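You operate a simulated robot arm through the tools that you are given. There is no shell and no other tool. Be economical: measure what you need, move in short steps, check, and stop when the job is done.

Carry out the task below with a simulated robot arm. There is one attempt and no reset: what you move stays moved.

TASK
Put the blue small box from the top of the folding table on top of the cream vase and the green small box on the black-clipped print. Then stack the red canister from the top of the folding table on top of the cream canister.
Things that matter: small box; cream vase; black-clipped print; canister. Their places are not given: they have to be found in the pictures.

It is judged by the outcome, as a careful person would: the job done as asked, and still so three seconds after it is handed in. It fails if anything else is knocked over, pushed out of place, dropped, spilled or broken.

THE ROBOT
A 7-joint arm with a two-finger parallel gripper, fixed in place. Base frame: the origin is at the foot of the arm, x ahead of it, y to its left, z up; the work surface is at about z = 0.74. Lengths are in m, angles in rad, forces in N, time in s.
With the tool pointing down near the work surface it reaches from about 0.2 to 0.68 m from the base axis. Its first joint turns from -1.152 to 1.152 rad. Payload 2.4 kg.
Tool frame: the origin (TCP) lies between the finger pads and is the grasp point; the fingertips stand 0.03 m ahead of it; z points along the fingers, y is the line along which they close. The gripper opens to 0.094 m. The fingers are 0.028 m wide and 0.01 m thick; the gripper's body (0.05 by 0.096 m) begins 0.055 m behind the TCP.
Orientation is that of the tool frame in the base frame, as a unit quaternion [x, y, z, w]. With the fingers straight down and closing along the base's y, the tool's x points along the base's -x, its y along +y and its z along -z.

THE INTERFACE
- The arm moves only by the tool jog_arm. Its argument "series" is a list of rows, each an object (a shift or turn left out is 0, a gripper value left out holds the last) with "offset": the shift along the tool's x, y, z in mm, a list of three; "dr": the turn, a rotation vector about the tool's x, y, z in rad, a list of three; "grip": the opening, from 0 (shut) to 1 (fully open). In form: [{"offset": [dx, dy, dz], "dr": [rx, ry, rz], "grip": grip}, ...]. A call has 1 to 8 rows; each row shifts and turns the commanded pose from where the row before left it, along the tool's axes as they then stand. A row lasts 0.2 s, in which the tool goes at most 0.05 m and 0.15 rad; a call with a longer step from one row to the next is refused whole, and so is a gripper value outside its range. A pose out of reach is approached as far as the arm can. The call stops where the force on the tool passes 40 N (or 10 N more than at its start, if that is more) or the arm is blocked; 0.2 s more then pass. The fingers move at their own pace (about 0.153 m/s each) and stop on an object; they squeeze with about 38 N. The grip force told is the motor's: it shows also when the fingers shut on nothing. Time passes only in rows, and 0.2 s behind the last, so rows that do not move let the fingers close. It gives the time, the measured TCP pose, the force on the tool (base axes), the opening and the grip force at its end, in the units of the frame above (readings bear some noise).
- Cameras (640 x 400 px; columns grow to the right, rows downward): "scene" is fixed at [0.0364, 0.4672, 1.4551]; the picture's right is [-0.78, -0.62, 0.00], its down [-0.34, 0.43, -0.84] and it looks along [0.52, -0.66, -0.54] (base axes); focal length 359 px, centre (320, 200). "wrist" rides on the gripper at [-0.037, 0, -0.058] in the tool frame; the picture's right is [0.00, -1.00, 0.00], its down [0.97, 0.00, -0.24] and it looks along [0.24, 0.00, 0.97] (tool axes); focal length 218 px, centre (320, 200).
- grab_frame(camera): a new picture of that camera. No time passes.
- locate(camera, pixels): for up to 12 pixels [column, row] of the newest picture of that camera ("zoom" is the newest enlarged one), the place [x, y, z] in the base frame of the surface seen there, good to about 0.002 m, but the place of the scene camera against the robot may be out by one fixed shift of up to 0.012 m in any direction. No time passes.
- close_up(camera, box): a new picture of the part [left, top, right, bottom] of that camera's present view, enlarged. No time passes.
- sign_off(): hands the job in; it is judged then, once.

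Work in short steps. Measure before you move; look again where a grasp or a placing could have gone wrong, and mend it. You have 80 turns and 46 pictures in all, the two below and enlarged ones among them. Open the gripper and draw the arm clear of the work before you hand the job in, unless the task says otherwise; then end with one line.

The tools are called after "Call:" as name(argument=value, ...) on one line, values as JSON. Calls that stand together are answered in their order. jog_arm: Moves the arm, as the interface text tells. Its arguments: {"type":"object","properties":{"series":{"type":"array"}},"required":["series"]} The other tools are called the same way: grab_frame (camera) takes a picture; locate (camera, pixels) gives the place of the surface under pixels of a picture; close_up (camera, box) takes an enlarged picture of a part of a camera's view; sign_off () hands the job in.

At the start:

```text
time: 0.0
position: [0.2749, -0.1824, 1.1745]
orientation: [0.0, 1.0, 0.0, 0.0]
force: [0.4, 0.0, 0.0]
opening: 0.0941
finger_force: 0.0
```

scene: 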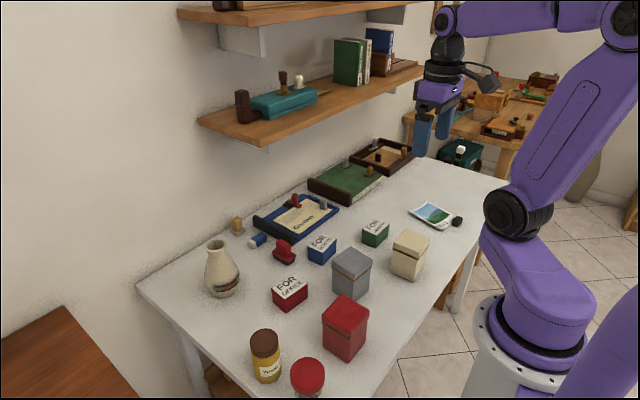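
wrist: 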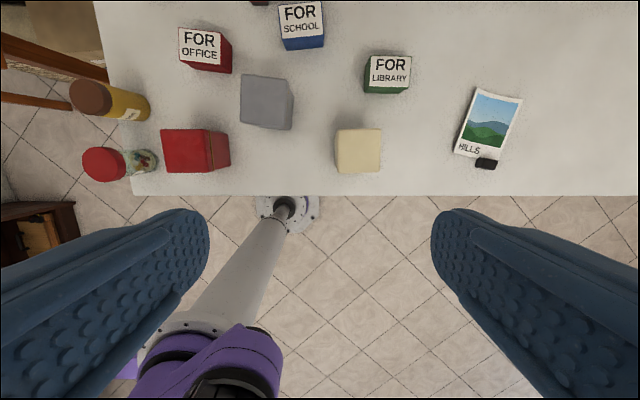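

I'll measure the items first: the blue and green boxes, the red and cream canisters and the print in the wrist view, and the vase in the scene view.

Call:
locate(camera="wrist", pixels=[[300, 18], [303, 43], [388, 68], [388, 90], [180, 150], [220, 150], [358, 150], [348, 133], [488, 125], [484, 163], [265, 100], [205, 45]])

Call:
locate(camera="scene", pixels=[[217, 243], [208, 242], [225, 242], [222, 270], [222, 290], [325, 242], [376, 226], [346, 308], [412, 240], [432, 215], [457, 221], [352, 262]])

Call:
close_up(camera="scene", box=[180, 180, 500, 380])

Call:
close_up(camera="wrist", box=[60, 0, 540, 200])

```text
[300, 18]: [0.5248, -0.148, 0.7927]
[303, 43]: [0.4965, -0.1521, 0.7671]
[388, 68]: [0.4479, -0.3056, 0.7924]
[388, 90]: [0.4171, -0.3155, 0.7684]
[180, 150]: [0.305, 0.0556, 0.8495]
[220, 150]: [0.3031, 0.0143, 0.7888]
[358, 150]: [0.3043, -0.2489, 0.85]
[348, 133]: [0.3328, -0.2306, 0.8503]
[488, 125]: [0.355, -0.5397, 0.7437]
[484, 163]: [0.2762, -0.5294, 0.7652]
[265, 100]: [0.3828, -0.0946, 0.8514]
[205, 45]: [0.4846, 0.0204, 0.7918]
```

```text
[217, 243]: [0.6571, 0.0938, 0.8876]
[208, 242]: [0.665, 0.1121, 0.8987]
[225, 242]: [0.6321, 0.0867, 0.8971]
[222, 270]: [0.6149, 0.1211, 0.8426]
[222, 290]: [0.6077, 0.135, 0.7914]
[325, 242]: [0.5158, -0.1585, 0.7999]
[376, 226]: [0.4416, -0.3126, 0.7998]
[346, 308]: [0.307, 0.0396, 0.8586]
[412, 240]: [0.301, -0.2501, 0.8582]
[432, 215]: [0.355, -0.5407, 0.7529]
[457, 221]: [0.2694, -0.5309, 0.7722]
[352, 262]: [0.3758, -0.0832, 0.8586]
```

```text
2.00 times, centred on (340, 280) of scene
```

zoom: 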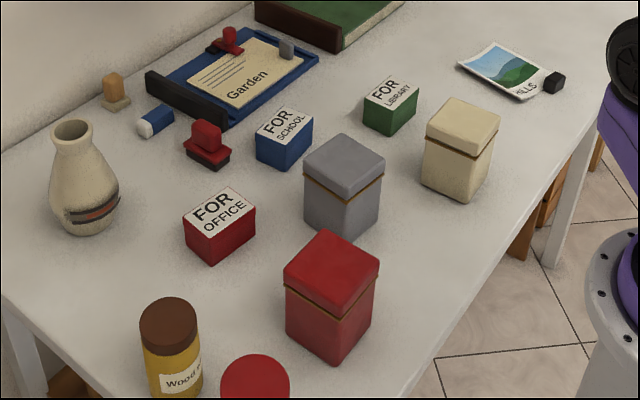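

```text
1.33 times, centred on (300, 100) of wrist
```

zoom: 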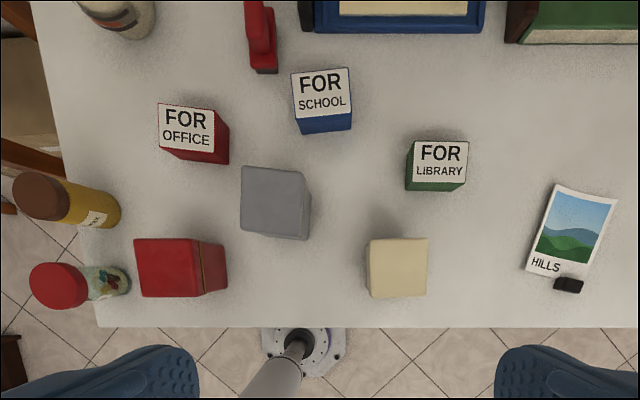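

The newest zoom is the wrist one, so I take the top corners of the boxes and canisters from it to get their sizes and yaw.

Call:
locate(camera="zoom", pixels=[[293, 76], [346, 69], [350, 109], [299, 116], [412, 144], [467, 144], [464, 180], [415, 179], [137, 241], [195, 241], [198, 294], [141, 295]])

Call:
locate(camera="zoom", pixels=[[372, 242], [426, 241], [423, 295], [370, 296], [558, 187], [615, 203], [590, 275], [528, 268], [570, 286], [243, 169], [304, 174], [300, 236]])

```text
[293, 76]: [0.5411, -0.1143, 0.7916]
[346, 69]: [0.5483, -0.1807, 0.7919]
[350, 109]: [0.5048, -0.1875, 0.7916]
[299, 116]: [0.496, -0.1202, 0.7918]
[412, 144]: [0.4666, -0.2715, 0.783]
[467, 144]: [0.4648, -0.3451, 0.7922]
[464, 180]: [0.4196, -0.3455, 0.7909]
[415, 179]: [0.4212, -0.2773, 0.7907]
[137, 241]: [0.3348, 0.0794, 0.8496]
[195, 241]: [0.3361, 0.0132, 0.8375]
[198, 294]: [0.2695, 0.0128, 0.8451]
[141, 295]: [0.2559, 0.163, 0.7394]
```

```text
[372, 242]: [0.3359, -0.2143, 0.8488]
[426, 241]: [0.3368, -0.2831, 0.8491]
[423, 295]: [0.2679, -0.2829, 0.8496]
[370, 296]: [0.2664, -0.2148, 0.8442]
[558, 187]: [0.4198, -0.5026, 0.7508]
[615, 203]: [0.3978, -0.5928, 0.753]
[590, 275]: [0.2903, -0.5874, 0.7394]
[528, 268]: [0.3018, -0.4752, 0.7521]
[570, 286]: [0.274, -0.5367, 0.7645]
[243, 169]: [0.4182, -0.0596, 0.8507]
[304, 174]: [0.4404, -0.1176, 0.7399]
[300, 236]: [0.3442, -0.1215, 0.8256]
```

Boxes are about 0.07 × 0.047 × 0.052 and canisters about 0.07 square × 0.11. Before moving towards the vase I check where the shelf and the nearby wall are.

Call:
grab_frame(camera="scene")

Call:
locate(camera="scene", pixels=[[262, 143], [200, 122], [350, 106], [410, 76], [242, 107], [190, 13], [262, 22], [200, 230], [284, 80], [400, 10], [236, 218], [285, 245]])

```text
41 pictures are left
```

scene: 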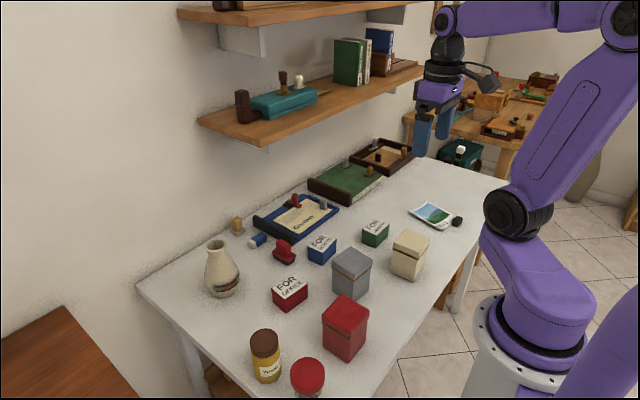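

```text
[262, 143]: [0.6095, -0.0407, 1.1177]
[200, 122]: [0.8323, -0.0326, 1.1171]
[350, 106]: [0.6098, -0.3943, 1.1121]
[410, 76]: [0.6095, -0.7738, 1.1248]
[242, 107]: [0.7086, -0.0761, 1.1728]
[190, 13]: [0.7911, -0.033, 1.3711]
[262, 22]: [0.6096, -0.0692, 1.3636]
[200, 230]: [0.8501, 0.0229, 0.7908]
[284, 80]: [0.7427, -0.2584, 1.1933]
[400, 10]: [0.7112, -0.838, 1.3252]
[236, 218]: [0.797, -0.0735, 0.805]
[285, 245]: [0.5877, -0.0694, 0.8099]
```

The shelf fills x > 0.61, y < −0.03, z about 1.10, so I must stay off that corner. I move to look down on the vase from its clear side (y about 0.09).

Call:
jog_arm(series=[{"offset": [-30, 34, 12]}, {"offset": [-30, 34, 12]}, {"offset": [-30, 34, 12]}, {"offset": [-30, 34, 12]}, {"offset": [-30, 34, 12]}, {"offset": [-30, 34, 12]}, {"offset": [-30, 34, 12]}, {"offset": [-30, 34, 12]}])

Call:
jog_arm(series=[{"offset": [-40, 0, 0]}, {"offset": [0, 0, 0]}])

Call:
grab_frame(camera="wrist")

```text
time: 1.8
position: [0.514, 0.0896, 1.0776]
orientation: [0.001, 1.0, -0.001, 0.0]
force: [0.3, -0.8, -0.3]
opening: 0.094
finger_force: 0.1
```

```text
time: 2.4
position: [0.5542, 0.09, 1.0791]
orientation: [0.0, 1.0, 0.0, 0.0]
force: [0.3, 0.4, 0.2]
opening: 0.0937
finger_force: 0.0
```

```text
40 pictures are left
```

wrist: 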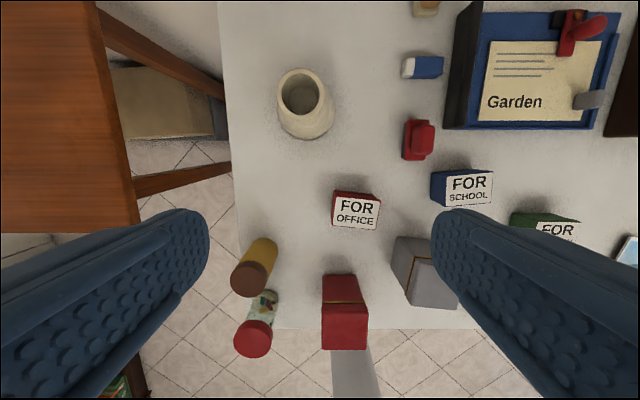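

The vase mouth shows at about (301,91). I zoom on it and then locate rim points.

Call:
close_up(camera="wrist", box=[240, 50, 368, 130])

```text
5.00 times, centred on (304, 90) of wrist
```

zoom: 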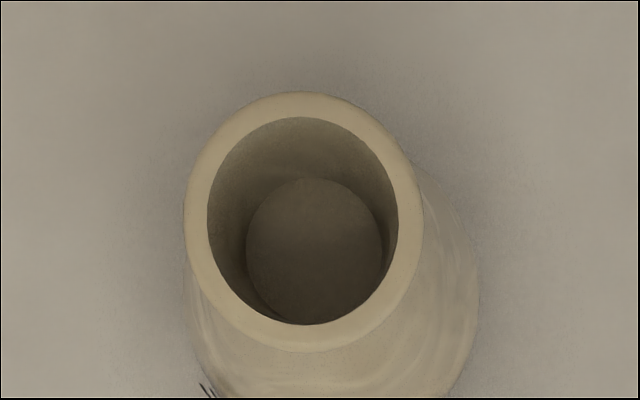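

Call:
locate(camera="zoom", pixels=[[300, 104], [197, 215], [410, 225], [305, 337], [303, 220], [270, 350], [460, 300]])

Call:
locate(camera="wrist", pixels=[[449, 177], [489, 175], [490, 201], [449, 204], [432, 172], [300, 140]])

```text
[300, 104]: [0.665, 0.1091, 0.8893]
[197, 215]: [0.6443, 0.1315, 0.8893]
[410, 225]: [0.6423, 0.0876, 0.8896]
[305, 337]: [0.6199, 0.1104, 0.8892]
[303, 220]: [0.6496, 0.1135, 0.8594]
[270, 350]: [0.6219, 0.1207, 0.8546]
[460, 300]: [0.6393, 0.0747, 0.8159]
```

```text
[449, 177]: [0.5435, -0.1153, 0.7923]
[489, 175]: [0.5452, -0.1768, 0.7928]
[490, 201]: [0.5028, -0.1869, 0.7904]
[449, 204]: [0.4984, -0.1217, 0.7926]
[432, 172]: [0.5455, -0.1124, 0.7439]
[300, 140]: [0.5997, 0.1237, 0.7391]
```

Vase rim centre is (0.6425, 0.110), z 0.889, and outer diameter about 0.05. The blue box centre is (0.5225, −0.1505) with yaw about +0.12, so I go above it, keeping back from the shelf.

Call:
jog_arm(series=[{"offset": [30, -30, 20]}, {"offset": [20, -36, 25]}, {"offset": [0, -40, 28]}, {"offset": [0, -40, 28]}, {"offset": [0, -40, 28]}, {"offset": [0, -35, 28]}, {"offset": [-10, -19.5, 22]}, {"offset": [-8, 0, 0], "dr": [0, 0, -0.12]}])

Call:
grab_frame(camera="wrist")

```text
time: 4.2
position: [0.5227, -0.1525, 0.8986]
orientation: [-0.061, 0.998, 0.0, 0.0]
force: [0.1, 0.0, -0.2]
opening: 0.0939
finger_force: 0.2
```

```text
38 pictures are left
```

wrist: 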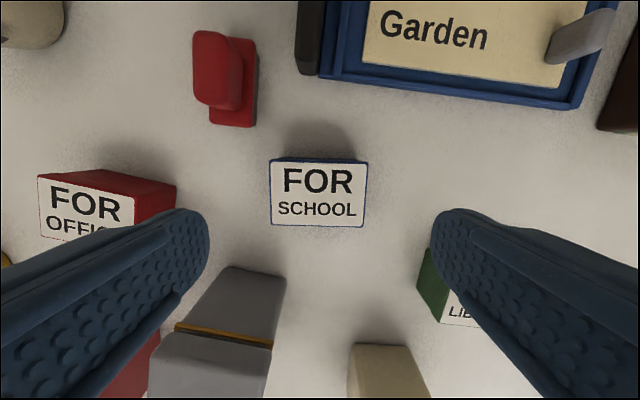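

The box is centred between the fingers (about 318,192), with a small yaw overshoot that I correct. I descend and close.

Call:
jog_arm(series=[{"offset": [0, 1.5, 30], "dr": [0, 0, 0.025]}, {"offset": [0, 0, 40]}, {"offset": [0, 0, 30]}, {"offset": [0, 0, 14]}, {"offset": [0, 0, 0]}, {"grip": 0}, {"grip": 0}, {"grip": 0}])

Call:
jog_arm(series=[{"offset": [0, 0, -10]}, {"offset": [0, 0, -30]}, {"offset": [10, 0, -40]}, {"offset": [10, 0, -40]}, {"offset": [10, 0, -40]}, {"offset": [0, 0, -40]}, {"offset": [0, 0, -10]}])

Call:
grab_frame(camera="wrist")

```text
time: 6.0
position: [0.5235, -0.1497, 0.7846]
orientation: [-0.048, 0.999, -0.001, 0.0]
force: [0.9, 0.4, -0.7]
opening: 0.0789
finger_force: 38.0
```

```text
time: 7.6
position: [0.4911, -0.1524, 0.9936]
orientation: [-0.049, 0.999, 0.0, 0.0]
force: [0.0, 1.0, -0.1]
opening: 0.0001
finger_force: 32.2
```

```text
37 pictures are left
```

wrist: 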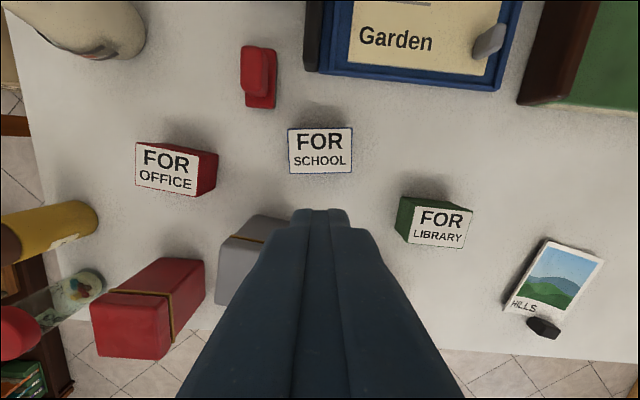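

The fingers stopped at 0.0789, and the box then slipped out, since the opening is now 0. I look at the box more closely to see where it is and its true size.

Call:
close_up(camera="wrist", box=[256, 110, 384, 190])

Call:
close_up(camera="scene", box=[240, 190, 400, 290])

```text
5.00 times, centred on (320, 150) of wrist
```

zoom: 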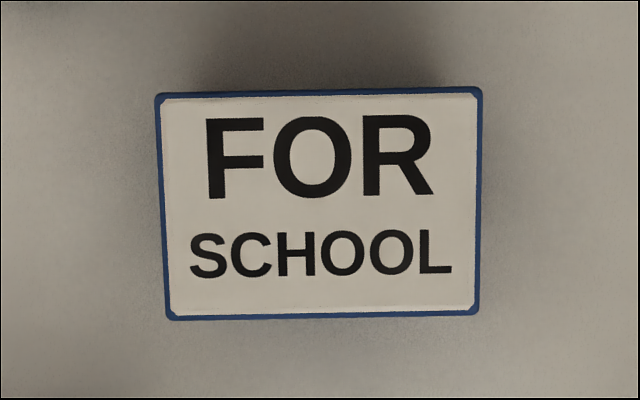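

```text
4.00 times, centred on (320, 240) of scene
```

zoom: 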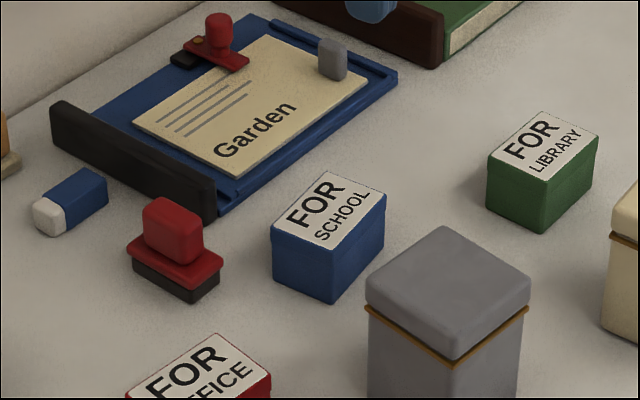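

The box is really about 0.078 × 0.056, so the reading fits a genuine grip that was too high or weak. I locate its centre again for a deeper grasp.

Call:
locate(camera="wrist", pixels=[[320, 151], [290, 151], [350, 151], [320, 130], [320, 171]])

```text
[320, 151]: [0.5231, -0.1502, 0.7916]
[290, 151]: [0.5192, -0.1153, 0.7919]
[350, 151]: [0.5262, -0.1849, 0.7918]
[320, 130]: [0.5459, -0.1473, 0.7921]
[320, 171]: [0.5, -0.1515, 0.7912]
```

I return, opened, to (0.523, −0.150) and go deeper this time to z 0.776, then close.

Call:
jog_arm(series=[{"offset": [0, 0, 0], "grip": 1}, {"offset": [-16, -0.5, 40], "dr": [0, 0, -0.015]}, {"offset": [-16, -0.5, 40]}, {"offset": [0, 0, 40]}, {"offset": [0, 0, 40]}, {"offset": [0, 0, 35]}, {"offset": [0, 0, 23]}, {"offset": [0, 0, 0]}])

Call:
jog_arm(series=[{"grip": 0}, {"grip": 0}, {"grip": 0}, {"offset": [0, 0, -4]}, {"offset": [0, 0, -4]}, {"offset": [0, 0, -4]}])

```text
time: 9.4
position: [0.525, -0.151, 0.7756]
orientation: [-0.054, 0.999, -0.001, -0.001]
force: [0.1, 0.2, 0.2]
opening: 0.0939
finger_force: 0.1
```

```text
time: 10.8
position: [0.5263, -0.149, 0.789]
orientation: [-0.055, 0.998, 0.0, -0.001]
force: [0.3, -0.7, -0.2]
opening: 0.0784
finger_force: 38.1
```

The opening holds at 0.0784, but the force shows no weight. I check whether the box is rising with the fingers.

Call:
grab_frame(camera="wrist")

Call:
close_up(camera="scene", box=[240, 190, 400, 290])

```text
34 pictures are left
```

wrist: 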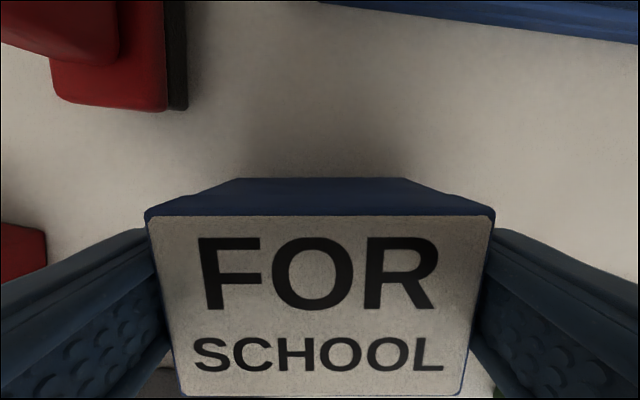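

```text
4.00 times, centred on (320, 240) of scene
```

zoom: 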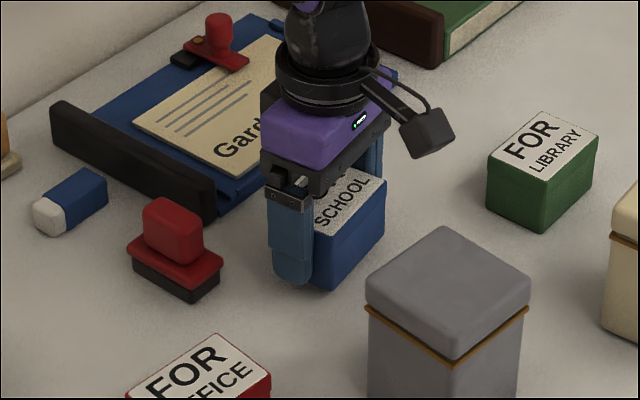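

Call:
locate(camera="wrist", pixels=[[320, 230], [320, 340], [200, 230], [450, 230], [320, 195]])

```text
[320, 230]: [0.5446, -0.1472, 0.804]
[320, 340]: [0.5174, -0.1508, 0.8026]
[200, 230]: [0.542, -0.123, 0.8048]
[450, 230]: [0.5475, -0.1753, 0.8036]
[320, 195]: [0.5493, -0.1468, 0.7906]
```

All four points on the top read about 0.804, so the box is held and up 12 mm. I keep lifting gently.

Call:
jog_arm(series=[{"offset": [0, 0, -8]}, {"offset": [2, 0, -14]}, {"offset": [3, 0, -20]}, {"offset": [3, 0, -24]}, {"offset": [3, 0, -26]}, {"offset": [3, 0, -26]}, {"offset": [0, 0, -26]}, {"offset": [0, 0, -14]}])

Call:
jog_arm(series=[{"offset": [0, 0, -6], "dr": [0, 0, 0]}, {"offset": [0, 10, -6], "dr": [0, 0, 0.02]}, {"offset": [0, 20, -6], "dr": [0, 0, 0.03]}, {"offset": [0, 28, 0], "dr": [0, 0, 0.03]}, {"offset": [0, 32, 0], "dr": [0, 0, 0.03]}, {"offset": [0, 30, 0]}, {"offset": [0, 20, 0]}, {"offset": [0, 8, 0]}])

Call:
grab_frame(camera="wrist")

```text
time: 12.6
position: [0.5104, -0.1526, 0.947]
orientation: [-0.056, 0.998, 0.0, 0.0]
force: [0.4, 0.0, -0.6]
opening: 0.0789
finger_force: 38.4
```

```text
time: 14.4
position: [0.5051, -0.0045, 0.9647]
orientation: [0.0, 1.0, 0.0, 0.0]
force: [0.2, 0.0, -0.7]
opening: 0.0788
finger_force: 37.8
```

```text
32 pictures are left
```

wrist: 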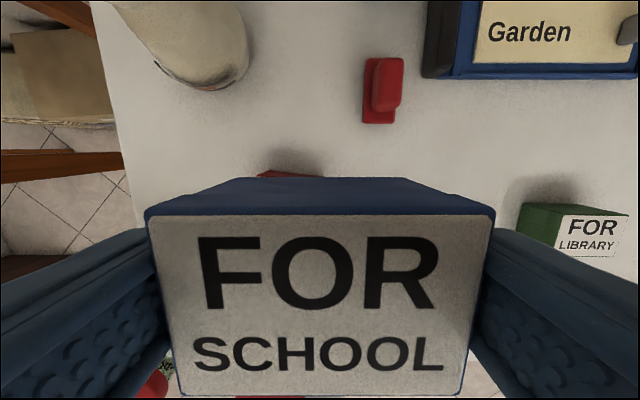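

Held without slipping. I measure the box's edges relative to the TCP so I can centre it on the vase.

Call:
locate(camera="wrist", pixels=[[320, 220], [320, 392], [155, 222], [486, 222]])

```text
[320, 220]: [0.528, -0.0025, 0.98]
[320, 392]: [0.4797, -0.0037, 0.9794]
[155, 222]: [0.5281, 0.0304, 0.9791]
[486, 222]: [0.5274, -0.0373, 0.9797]
```

The box centre lies within 2 mm of the TCP. I go sideways to y 0.109 first, then forward over the vase.

Call:
jog_arm(series=[{"offset": [0, 12, 0]}, {"offset": [0, 24, 0]}, {"offset": [-5, 30, 0]}, {"offset": [-15, 27, 0]}, {"offset": [-22, 15, 0]}, {"offset": [-26, 5.5, 0]}, {"offset": [-26, 0, 0]}, {"offset": [-15, 0, 0]}])

Call:
jog_arm(series=[{"offset": [-12, 0, 0]}, {"offset": [-12, 0, 0]}, {"offset": [-6, 0, 0]}, {"offset": [0, 0, 0]}])

Call:
close_up(camera="scene", box=[150, 170, 310, 310])

```text
time: 16.2
position: [0.6158, 0.1088, 0.9641]
orientation: [0.0, 1.0, 0.0, 0.0]
force: [1.0, -0.1, -1.4]
opening: 0.0788
finger_force: 37.8
```

```text
time: 17.2
position: [0.6441, 0.1079, 0.9644]
orientation: [0.0, 1.0, 0.0, 0.0]
force: [0.4, -0.3, -1.0]
opening: 0.0786
finger_force: 38.2
```

```text
2.86 times, centred on (230, 240) of scene
```

zoom: 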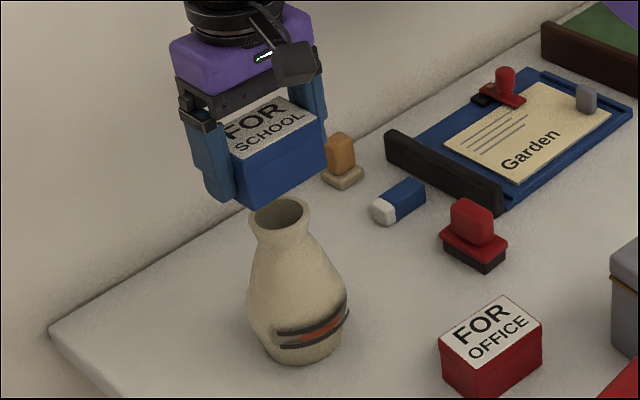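

I cross-check alignment inside the same scene image, comparing the rim points with the box's lower corners.

Call:
locate(camera="zoom", pixels=[[253, 213], [306, 213], [281, 237], [280, 199], [247, 203], [324, 164], [320, 128], [235, 164], [283, 99], [256, 203]])

```text
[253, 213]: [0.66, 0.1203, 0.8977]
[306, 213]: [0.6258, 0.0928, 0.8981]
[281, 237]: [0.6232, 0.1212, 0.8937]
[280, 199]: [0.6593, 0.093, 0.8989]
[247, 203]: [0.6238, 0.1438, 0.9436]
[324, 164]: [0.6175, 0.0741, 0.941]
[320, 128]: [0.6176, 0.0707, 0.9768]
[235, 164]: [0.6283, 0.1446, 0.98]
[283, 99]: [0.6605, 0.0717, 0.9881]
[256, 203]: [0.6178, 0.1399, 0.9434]
```

Box and rim centres agree within about 3 mm, with a gap of about 38 mm. I lower to just above the rim.

Call:
jog_arm(series=[{"offset": [1.5, 1, 8]}, {"offset": [0, 0, 12]}, {"offset": [0, 0, 10]}, {"offset": [0, 0, 3]}, {"offset": [0, 0, 0]}])

Call:
close_up(camera="scene", box=[180, 200, 276, 260])

```text
time: 18.4
position: [0.6427, 0.1101, 0.9319]
orientation: [0.001, 1.0, 0.0, -0.001]
force: [0.0, 0.5, -1.1]
opening: 0.0787
finger_force: 37.2
```

```text
6.67 times, centred on (228, 230) of scene
```

zoom: 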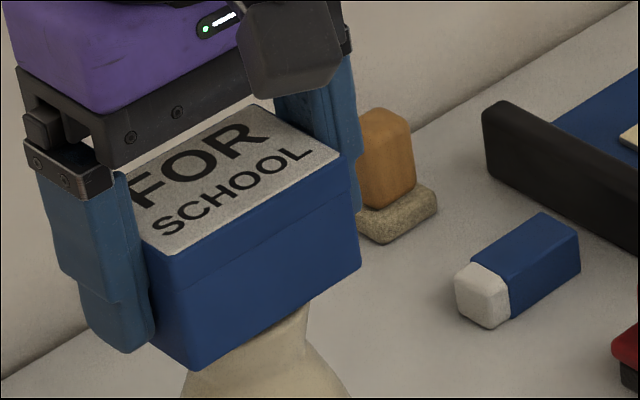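

About 5 mm remain. I feel down in 1 mm steps, watching the vertical force.

Call:
jog_arm(series=[{"offset": [0, 0, 1.5]}, {"offset": [0, 0, 1.5]}, {"offset": [0, 0, 1]}, {"offset": [0, 0, 0]}])

Call:
jog_arm(series=[{"offset": [0, 0, 1]}, {"offset": [0, 0, 0]}])

```text
time: 19.4
position: [0.6431, 0.1097, 0.9276]
orientation: [0.0, 1.0, 0.0, 0.0]
force: [-0.1, -0.1, -1.1]
opening: 0.0789
finger_force: 37.7
```

```text
time: 20.0
position: [0.6427, 0.1104, 0.9259]
orientation: [0.0, 1.0, 0.0, 0.001]
force: [-1.1, 0.4, -0.6]
opening: 0.0789
finger_force: 37.8
```

Call:
jog_arm(series=[{"offset": [0, 0, 1]}, {"offset": [0, 0, 0]}])

Call:
jog_arm(series=[{"offset": [0, 0, 1]}, {"offset": [0, 0, 0]}])

```text
time: 20.6
position: [0.6438, 0.1112, 0.9263]
orientation: [0.001, 1.0, 0.0, 0.001]
force: [-1.8, 0.2, 7.7]
opening: 0.0788
finger_force: 37.4
```

```text
time: 21.2
position: [0.6428, 0.1096, 0.9272]
orientation: [0.001, 1.0, -0.001, 0.001]
force: [-5.4, -0.4, 22.7]
opening: 0.0786
finger_force: 38.1
```

Contact is clear at z about 0.926. I back off 1.5 mm to ease the load, then open gradually.

Call:
jog_arm(series=[{"offset": [0, 0, -1.3]}, {"offset": [0, 0, 0]}, {"grip": 0.86}, {"grip": 0.9}, {"grip": 0.95}, {"grip": 1}, {"grip": 1}])

Call:
close_up(camera="scene", box=[170, 190, 298, 310])

Call:
grab_frame(camera="wrist")

```text
time: 22.8
position: [0.6425, 0.11, 0.9256]
orientation: [0.001, 1.0, 0.0, 0.0]
force: [-0.3, 0.0, 0.3]
opening: 0.0938
finger_force: 0.0
```

```text
3.33 times, centred on (234, 250) of scene
```

zoom: 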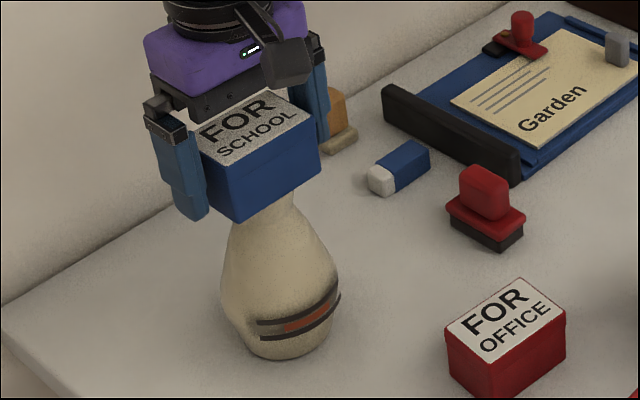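

```text
28 pictures are left
```

wrist: 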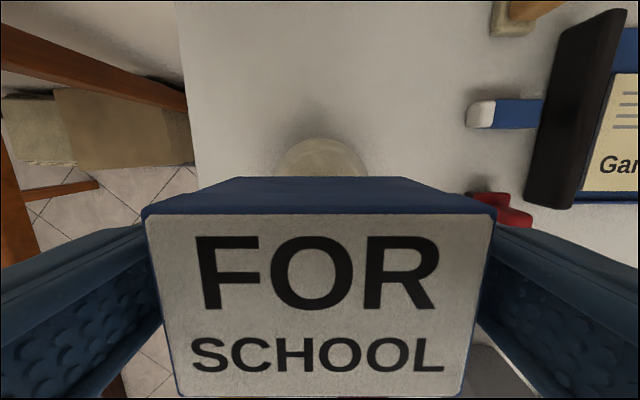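

The box sits level and free on the vase. I rise straight up, draw back from it and head to the green box.

Call:
jog_arm(series=[{"offset": [0, 0, -10]}, {"offset": [0, 0, -25]}, {"offset": [0, 0, -35]}, {"offset": [10, 0, -20]}, {"offset": [40, 0, 0]}, {"offset": [45, 0, 0]}, {"offset": [45, 0, 0]}, {"offset": [40, -25, 0]}])

Call:
jog_arm(series=[{"offset": [9, -45, 0]}, {"offset": [5, -49, 0]}, {"offset": [5, -49, 0]}, {"offset": [0, -49, 0]}, {"offset": [0, -49, 0]}, {"offset": [0, -49, 0]}, {"offset": [0, -49, 10]}, {"offset": [0, -45, 10]}])

Call:
close_up(camera="wrist", box=[220, 90, 420, 215])

Call:
grab_frame(camera="scene")

```text
time: 24.6
position: [0.4625, 0.0853, 1.0168]
orientation: [0.0, 1.0, 0.0, 0.001]
force: [0.2, -0.9, 0.6]
opening: 0.0937
finger_force: 0.0
```

```text
time: 26.4
position: [0.4436, -0.2988, 0.9949]
orientation: [0.0, 1.0, 0.0, 0.0]
force: [0.6, 0.2, -0.6]
opening: 0.0942
finger_force: 0.0
```

```text
3.20 times, centred on (320, 152) of wrist
```

zoom: 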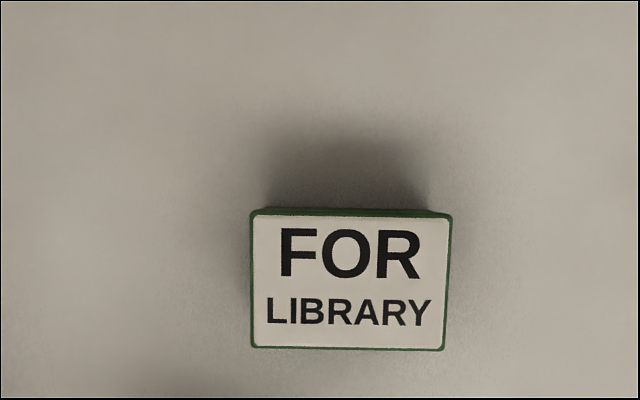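

```text
26 pictures are left
```

scene: 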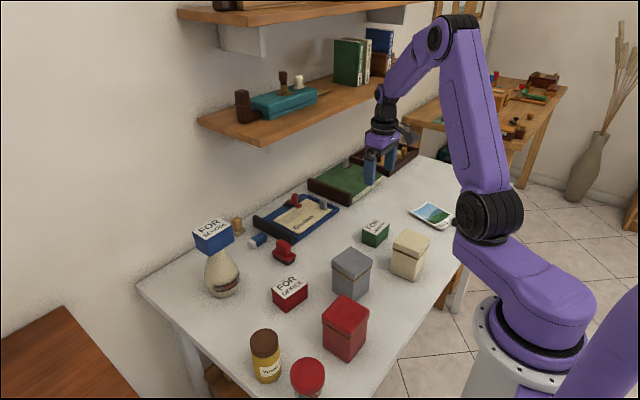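

Blue is still on the vase. The green box is centred at zoom (349,283), with a slight slope of about 0.018 rad.

Call:
locate(camera="zoom", pixels=[[349, 283], [256, 283], [444, 283], [349, 220], [349, 344]])

```text
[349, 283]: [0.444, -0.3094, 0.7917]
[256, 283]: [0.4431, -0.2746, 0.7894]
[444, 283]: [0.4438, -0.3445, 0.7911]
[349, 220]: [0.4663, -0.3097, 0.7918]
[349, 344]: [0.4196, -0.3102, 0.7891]
```

I align, descend to z 0.776, grip, and lift gently as with the blue box.

Call:
jog_arm(series=[{"offset": [0.5, -10.7, 40], "dr": [0, 0, 0.018]}, {"offset": [0, 0, 45]}, {"offset": [0, 0, 45]}, {"offset": [0, 0, 40]}, {"offset": [0, 0, 30]}, {"offset": [0, 0, 19]}, {"offset": [0, 0, 0]}])

Call:
jog_arm(series=[{"grip": 0}, {"grip": 0}, {"grip": 0}, {"offset": [0, 0, -4]}, {"offset": [0, 0, -6]}, {"offset": [0, 0, -12]}, {"offset": [0, 0, -18]}, {"offset": [0, 0, -10]}])

Call:
grab_frame(camera="wrist")

```text
time: 28.0
position: [0.4441, -0.3107, 0.7774]
orientation: [0.008, 1.0, 0.0, 0.0]
force: [1.0, 0.1, 0.2]
opening: 0.0938
finger_force: 0.2
```

```text
time: 29.8
position: [0.4438, -0.3101, 0.8253]
orientation: [0.008, 1.0, 0.0, 0.001]
force: [0.5, 0.7, -0.4]
opening: 0.0788
finger_force: 38.1
```

```text
25 pictures are left
```

wrist: 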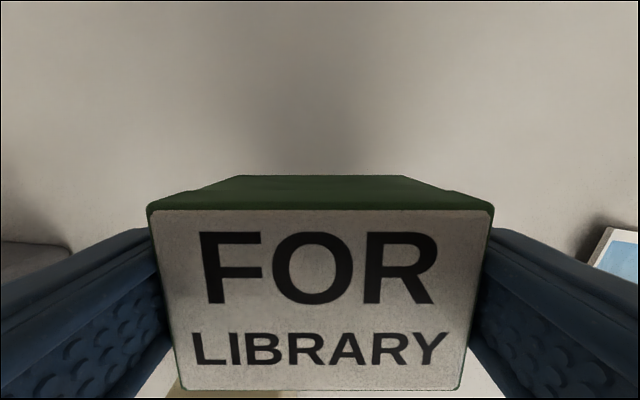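

Held. While lifting, I measure the print's corners from the scene camera.

Call:
jog_arm(series=[{"offset": [0, 0, -15]}, {"offset": [0, 0, -22]}, {"offset": [0, 0, -22]}, {"offset": [0, 0, -15]}, {"offset": [0, 0, 0]}])

Call:
close_up(camera="scene", box=[392, 190, 472, 240])

Call:
grab_frame(camera="wrist")

```text
time: 31.0
position: [0.4426, -0.31, 0.9018]
orientation: [0.009, 1.0, -0.001, -0.001]
force: [-0.6, -0.2, -0.7]
opening: 0.0786
finger_force: 38.0
```

```text
8.00 times, centred on (432, 215) of scene
```

zoom: 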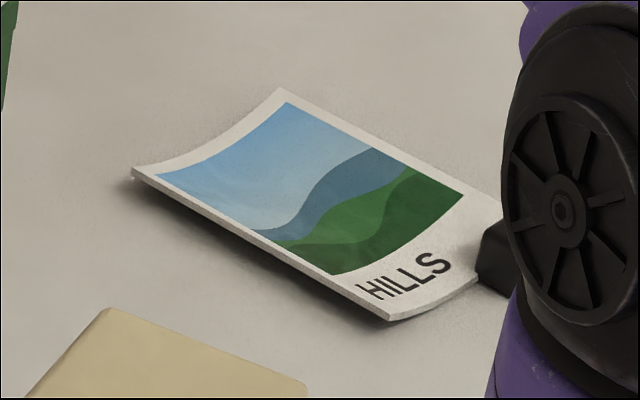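

```text
23 pictures are left
```

wrist: 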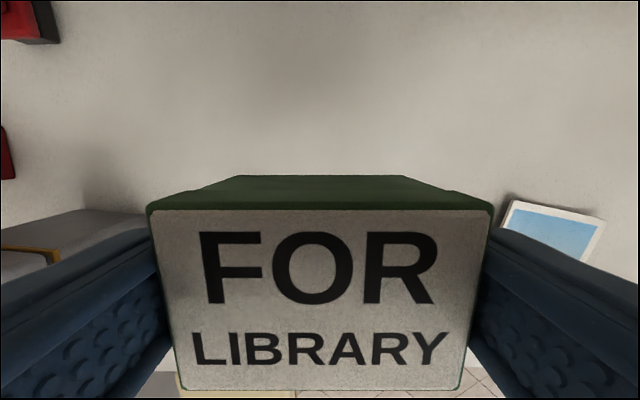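

The print looks like a shallow curved card. I sample its heights across its width and length.

Call:
locate(camera="zoom", pixels=[[138, 172], [280, 92], [205, 142], [385, 312], [470, 285], [435, 305], [230, 225], [390, 150], [310, 190], [300, 265], [440, 200], [370, 230]])

Call:
locate(camera="wrist", pixels=[[516, 203], [604, 222], [560, 214], [600, 245], [320, 215], [320, 385], [158, 218], [486, 218]])

```text
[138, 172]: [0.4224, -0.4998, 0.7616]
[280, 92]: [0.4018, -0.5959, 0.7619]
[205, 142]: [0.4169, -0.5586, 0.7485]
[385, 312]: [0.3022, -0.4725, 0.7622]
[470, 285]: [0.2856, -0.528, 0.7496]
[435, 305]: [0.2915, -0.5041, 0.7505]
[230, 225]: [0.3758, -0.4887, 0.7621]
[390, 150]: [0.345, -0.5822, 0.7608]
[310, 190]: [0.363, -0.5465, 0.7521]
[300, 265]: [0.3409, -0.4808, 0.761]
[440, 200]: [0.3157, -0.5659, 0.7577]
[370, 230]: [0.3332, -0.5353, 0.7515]
```

```text
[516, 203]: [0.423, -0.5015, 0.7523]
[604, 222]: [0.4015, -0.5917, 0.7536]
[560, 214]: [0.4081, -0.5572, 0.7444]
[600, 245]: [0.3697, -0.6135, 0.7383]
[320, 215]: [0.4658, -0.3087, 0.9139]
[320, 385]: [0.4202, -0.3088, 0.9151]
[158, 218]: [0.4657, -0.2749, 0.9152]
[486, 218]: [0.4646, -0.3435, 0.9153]
```

True heights: print edges about 0.753, middle about 0.743, centre (0.352, −0.533), yaw about −0.22. I carry the box there at a safe height and then turn it to match.

Call:
jog_arm(series=[{"offset": [0, -12, 0]}, {"offset": [6, -25, 0]}, {"offset": [12, -32, 0]}, {"offset": [14, -34, 0]}, {"offset": [16, -34, 0]}, {"offset": [16, -34, 0]}, {"offset": [14, -30, 0]}, {"offset": [8.6, -23.6, 0]}])

Call:
jog_arm(series=[{"dr": [0, 0, 0.05]}, {"dr": [0, 0, 0.08]}, {"dr": [0, 0, 0.075], "offset": [0, 0, 10]}, {"offset": [0, 0, 20]}, {"offset": [0, 0, 20]}, {"offset": [0, 0, 10]}, {"offset": [0, 0, 0]}])

Call:
grab_frame(camera="wrist")

Call:
close_up(camera="scene", box=[376, 160, 488, 240])

```text
time: 32.8
position: [0.3538, -0.532, 0.9009]
orientation: [0.008, 1.0, -0.001, 0.0]
force: [0.7, 0.2, -1.1]
opening: 0.0787
finger_force: 38.0
```

```text
time: 34.4
position: [0.3532, -0.5329, 0.841]
orientation: [0.112, 0.994, 0.0, 0.0]
force: [0.3, 0.3, -1.4]
opening: 0.0789
finger_force: 37.8
```

```text
22 pictures are left
```

wrist: 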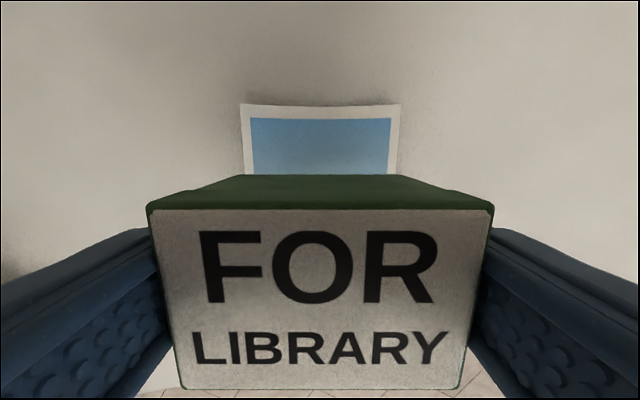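

```text
5.00 times, centred on (432, 200) of scene
```

zoom: 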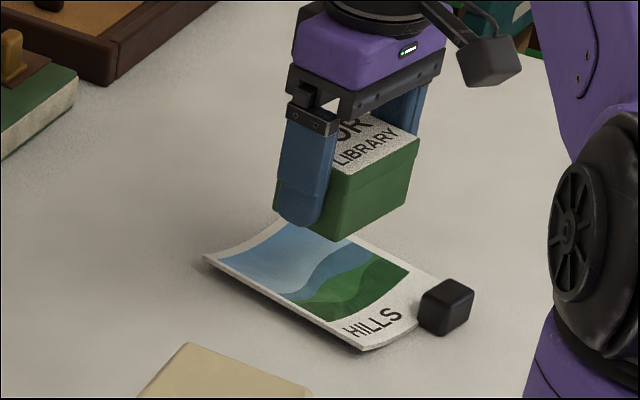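

The print is centred (241–401) behind the box and the yaw matches. I lower to about 10 mm above the expected contact, then feel down.

Call:
jog_arm(series=[{"offset": [0, 0, 12]}, {"offset": [0, 0, 15]}, {"offset": [0, 0, 10]}, {"offset": [0, 0, 5]}, {"offset": [0, 0, 2]}, {"offset": [0, 0, 0]}])

Call:
jog_arm(series=[{"offset": [0, 0, 2]}, {"offset": [0, 0, 2]}, {"offset": [0, 0, 0]}])

Call:
jog_arm(series=[{"offset": [0, 0, 1]}, {"offset": [0, 0, 1]}, {"offset": [0, 0, 0]}])

```text
time: 35.8
position: [0.3528, -0.5339, 0.7966]
orientation: [0.111, 0.994, 0.0, -0.001]
force: [0.7, -0.5, -0.5]
opening: 0.0789
finger_force: 37.7
```

```text
time: 36.6
position: [0.3541, -0.532, 0.7936]
orientation: [0.112, 0.994, 0.0, -0.001]
force: [0.8, 0.6, -1.4]
opening: 0.0789
finger_force: 37.8
```

```text
time: 37.4
position: [0.3535, -0.5326, 0.791]
orientation: [0.112, 0.994, 0.0, 0.0]
force: [0.3, 0.0, -0.9]
opening: 0.0787
finger_force: 37.7
```

Call:
jog_arm(series=[{"offset": [0, 0, 1]}, {"offset": [0, 0, 0]}])

Call:
jog_arm(series=[{"offset": [0, 0, 1]}, {"offset": [0, 0, 0]}])

Call:
jog_arm(series=[{"offset": [0, 0, 1]}, {"offset": [0, 0, 0]}])

```text
time: 38.0
position: [0.3543, -0.5309, 0.7892]
orientation: [0.112, 0.994, 0.001, 0.0]
force: [0.5, -0.2, -1.3]
opening: 0.0785
finger_force: 38.0
```

```text
time: 38.6
position: [0.3533, -0.5332, 0.7883]
orientation: [0.111, 0.994, 0.0, -0.001]
force: [0.4, 0.0, -1.3]
opening: 0.0787
finger_force: 38.0
```

```text
time: 39.2
position: [0.3525, -0.532, 0.7884]
orientation: [0.111, 0.994, 0.0, 0.0]
force: [0.5, 0.1, -1.0]
opening: 0.0786
finger_force: 37.9
```

No contact yet at 0.788, so I look before going further.

Call:
close_up(camera="scene", box=[392, 180, 472, 240])

Call:
jog_arm(series=[{"offset": [0, 0, 1]}, {"offset": [0, 0, 0]}])

```text
6.67 times, centred on (432, 210) of scene
```

zoom: 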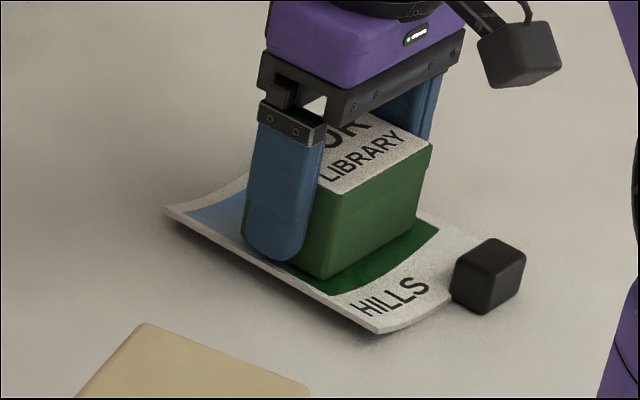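

```text
time: 39.8
position: [0.3533, -0.5323, 0.787]
orientation: [0.111, 0.994, -0.001, 0.0]
force: [-0.6, -0.5, -0.8]
opening: 0.0787
finger_force: 38.3
```

Call:
jog_arm(series=[{"offset": [0, 0, 1]}, {"offset": [0, 0, 0]}])

Call:
jog_arm(series=[{"offset": [0, 0, 0.8]}, {"offset": [0, 0, 0]}])

```text
time: 40.4
position: [0.3529, -0.5328, 0.7857]
orientation: [0.112, 0.994, 0.0, 0.0]
force: [-0.5, 1.0, -0.8]
opening: 0.0789
finger_force: 38.4
```

```text
time: 41.0
position: [0.3543, -0.5321, 0.7858]
orientation: [0.111, 0.994, 0.0, 0.0]
force: [-0.3, 0.2, -1.0]
opening: 0.0788
finger_force: 38.2
```

Call:
jog_arm(series=[{"offset": [0, 0, 0.8]}, {"offset": [0, 0, 0]}])

Call:
grab_frame(camera="wrist")

Call:
locate(camera="wrist", pixels=[[320, 225], [200, 225], [440, 225], [320, 370], [243, 140], [398, 140]])

```text
time: 41.6
position: [0.3533, -0.5327, 0.7843]
orientation: [0.111, 0.994, -0.001, 0.0]
force: [0.0, -0.3, -1.5]
opening: 0.0786
finger_force: 38.3
```

```text
19 pictures are left
```

wrist: 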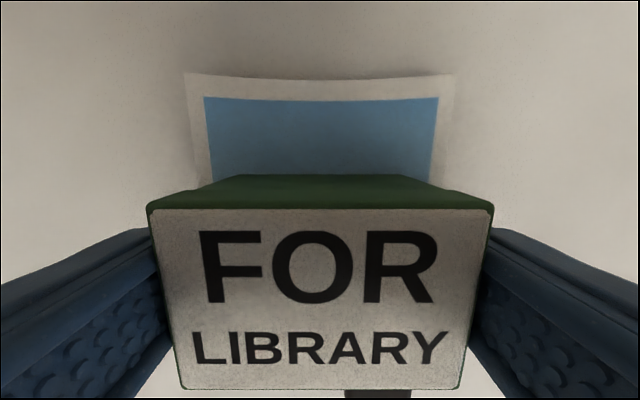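

```text
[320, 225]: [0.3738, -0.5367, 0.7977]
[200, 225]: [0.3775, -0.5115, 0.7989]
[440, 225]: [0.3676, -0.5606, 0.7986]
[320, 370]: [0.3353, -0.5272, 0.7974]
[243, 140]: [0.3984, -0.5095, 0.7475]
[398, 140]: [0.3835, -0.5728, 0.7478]
```

The box top is at 0.798, meaning the bottom is about 3–6 mm above the card's middle. I go down a little more, watching for force.

Call:
jog_arm(series=[{"offset": [0, 0, 0.8]}, {"offset": [0, 0, 0]}])

Call:
jog_arm(series=[{"offset": [0, 0, 0.8]}, {"offset": [0, 0, 0]}])

Call:
jog_arm(series=[{"offset": [0, 0, 0.8]}, {"offset": [0, 0, 0]}])

```text
time: 42.2
position: [0.3531, -0.5318, 0.7832]
orientation: [0.111, 0.994, 0.0, 0.0]
force: [0.5, 0.6, -0.1]
opening: 0.0786
finger_force: 37.9
```

```text
time: 42.8
position: [0.353, -0.5318, 0.7829]
orientation: [0.111, 0.994, 0.0, 0.0]
force: [0.5, -0.4, -1.0]
opening: 0.0785
finger_force: 37.7
```

```text
time: 43.4
position: [0.3529, -0.5325, 0.7815]
orientation: [0.112, 0.994, 0.0, 0.0]
force: [-0.6, -0.1, -0.4]
opening: 0.0789
finger_force: 38.5
```

Call:
jog_arm(series=[{"offset": [0, 0, 0.8]}, {"offset": [0, 0, 0]}])

Call:
close_up(camera="scene", box=[392, 180, 472, 240])

```text
time: 44.0
position: [0.3533, -0.5315, 0.7807]
orientation: [0.112, 0.994, 0.0, 0.0]
force: [-0.9, 2.1, 5.2]
opening: 0.0786
finger_force: 37.3
```

```text
6.67 times, centred on (432, 210) of scene
```

zoom: 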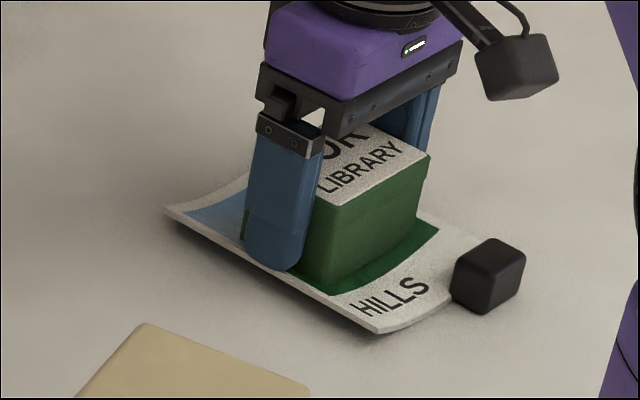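

Contact at 5 N. I ease up 0.5 mm, open only slightly so the fingers don't drag the card's edges, then rise straight up.

Call:
jog_arm(series=[{"offset": [0, 0, -0.5]}, {"grip": 0.86}, {"grip": 0.9}, {"grip": 0.9}, {"offset": [0, 0, -3]}, {"offset": [0, 0, -6], "grip": 0.94}, {"offset": [0, 0, -15], "grip": 1}])

Call:
jog_arm(series=[{"offset": [0, 0, -25]}, {"offset": [0, 0, -40]}, {"offset": [0, 0, -40]}, {"offset": [0, 0, -30]}])

Call:
grab_frame(camera="wrist")

Call:
close_up(camera="scene", box=[392, 180, 472, 240])

```text
time: 45.6
position: [0.3527, -0.5324, 0.8054]
orientation: [0.111, 0.994, 0.0, 0.0]
force: [-0.6, 0.0, -0.5]
opening: 0.0942
finger_force: 0.1
```

```text
time: 46.6
position: [0.353, -0.5313, 0.9409]
orientation: [0.112, 0.994, 0.0, 0.0]
force: [1.0, 0.2, -0.6]
opening: 0.0939
finger_force: 0.1
```

```text
17 pictures are left
```

wrist: 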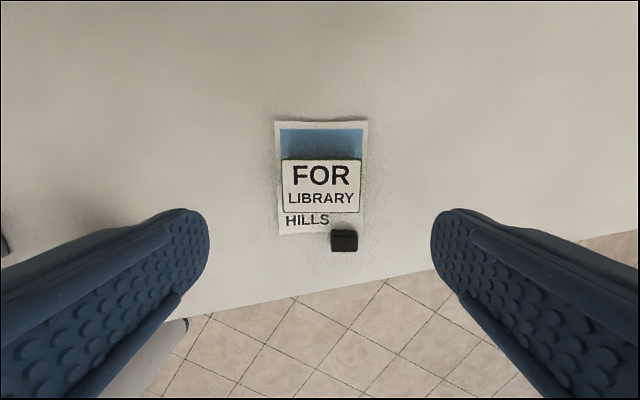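

```text
6.67 times, centred on (432, 210) of scene
```

zoom: 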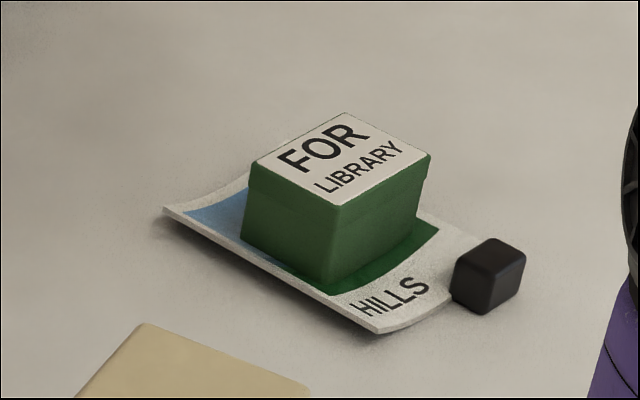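

The green box sits flat on the print, with print and clip undisturbed. I go to above the red canister, undoing the yaw.

Call:
jog_arm(series=[{"offset": [0, 0, -30], "dr": [0, 0, -0.112]}, {"offset": [0, 0, -30], "dr": [0, 0, -0.112]}, {"offset": [4, 48, 0]}, {"offset": [4, 48, 0]}, {"offset": [4, 48, 0]}, {"offset": [4, 48, 0]}, {"offset": [4, 48, 0]}, {"offset": [4, 48, 0]}])

Call:
jog_arm(series=[{"offset": [4, 48, 0]}, {"offset": [4, 48, 0]}, {"offset": [4, 48, 0]}, {"offset": [4, 48, 0]}, {"offset": [5, 48, 0]}, {"offset": [5, 49, 0]}, {"offset": [0, 0, 0]}])

Call:
close_up(camera="wrist", box=[220, 110, 420, 235])

Call:
close_up(camera="scene", box=[280, 220, 440, 370])

```text
time: 48.4
position: [0.3276, -0.2437, 1.001]
orientation: [-0.001, 1.0, 0.0, 0.0]
force: [-0.5, 0.1, 0.0]
opening: 0.094
finger_force: 0.0
```

```text
time: 50.0
position: [0.3027, 0.0458, 1.0012]
orientation: [0.0, 1.0, 0.0, -0.001]
force: [0.7, -0.4, 0.0]
opening: 0.0938
finger_force: 0.1
```

```text
3.20 times, centred on (320, 172) of wrist
```

zoom: 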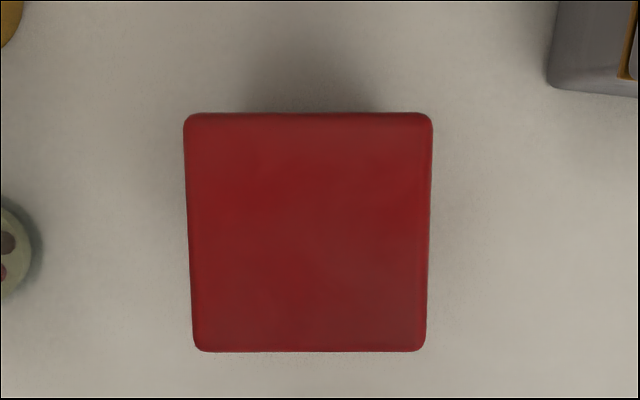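

```text
2.67 times, centred on (360, 295) of scene
```

zoom: 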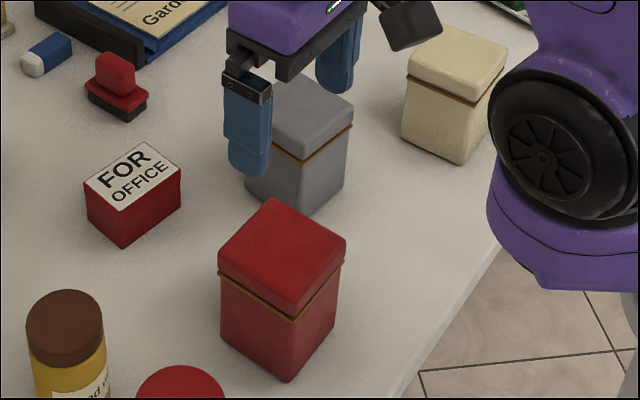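

The red canister has yaw about 0 and is about 0.073 wide, centred near (0.3045, 0.049). The jar on its left may be close to the finger, so I measure it and the cream canister.

Call:
locate(camera="zoom", pixels=[[180, 372], [222, 390], [140, 390], [100, 330], [282, 240], [225, 243], [340, 238], [455, 60], [412, 62], [504, 46], [420, 105], [270, 320]])

Call:
grab_frame(camera="wrist")

```text
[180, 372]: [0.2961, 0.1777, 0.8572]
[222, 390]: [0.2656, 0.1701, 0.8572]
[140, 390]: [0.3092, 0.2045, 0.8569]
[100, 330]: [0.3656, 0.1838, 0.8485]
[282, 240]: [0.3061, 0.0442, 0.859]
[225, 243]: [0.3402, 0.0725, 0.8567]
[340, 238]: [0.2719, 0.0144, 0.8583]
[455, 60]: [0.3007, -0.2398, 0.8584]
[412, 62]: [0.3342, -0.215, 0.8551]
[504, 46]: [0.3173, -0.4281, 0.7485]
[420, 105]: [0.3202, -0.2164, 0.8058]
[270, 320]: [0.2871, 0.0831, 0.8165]
```

```text
13 pictures are left
```

wrist: 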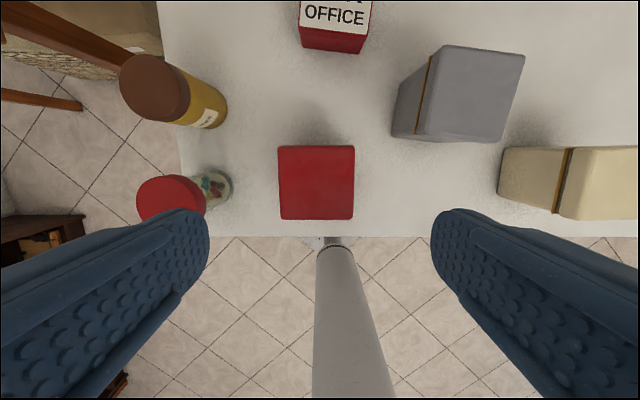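

Call:
locate(camera="wrist", pixels=[[316, 182], [280, 182], [352, 182], [316, 149], [316, 216], [570, 150], [600, 150]])

```text
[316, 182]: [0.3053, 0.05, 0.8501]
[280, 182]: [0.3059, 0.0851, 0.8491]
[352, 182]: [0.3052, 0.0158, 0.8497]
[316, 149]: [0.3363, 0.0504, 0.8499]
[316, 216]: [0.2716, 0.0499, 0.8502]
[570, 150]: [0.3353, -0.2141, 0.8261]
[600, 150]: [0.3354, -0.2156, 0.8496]
```

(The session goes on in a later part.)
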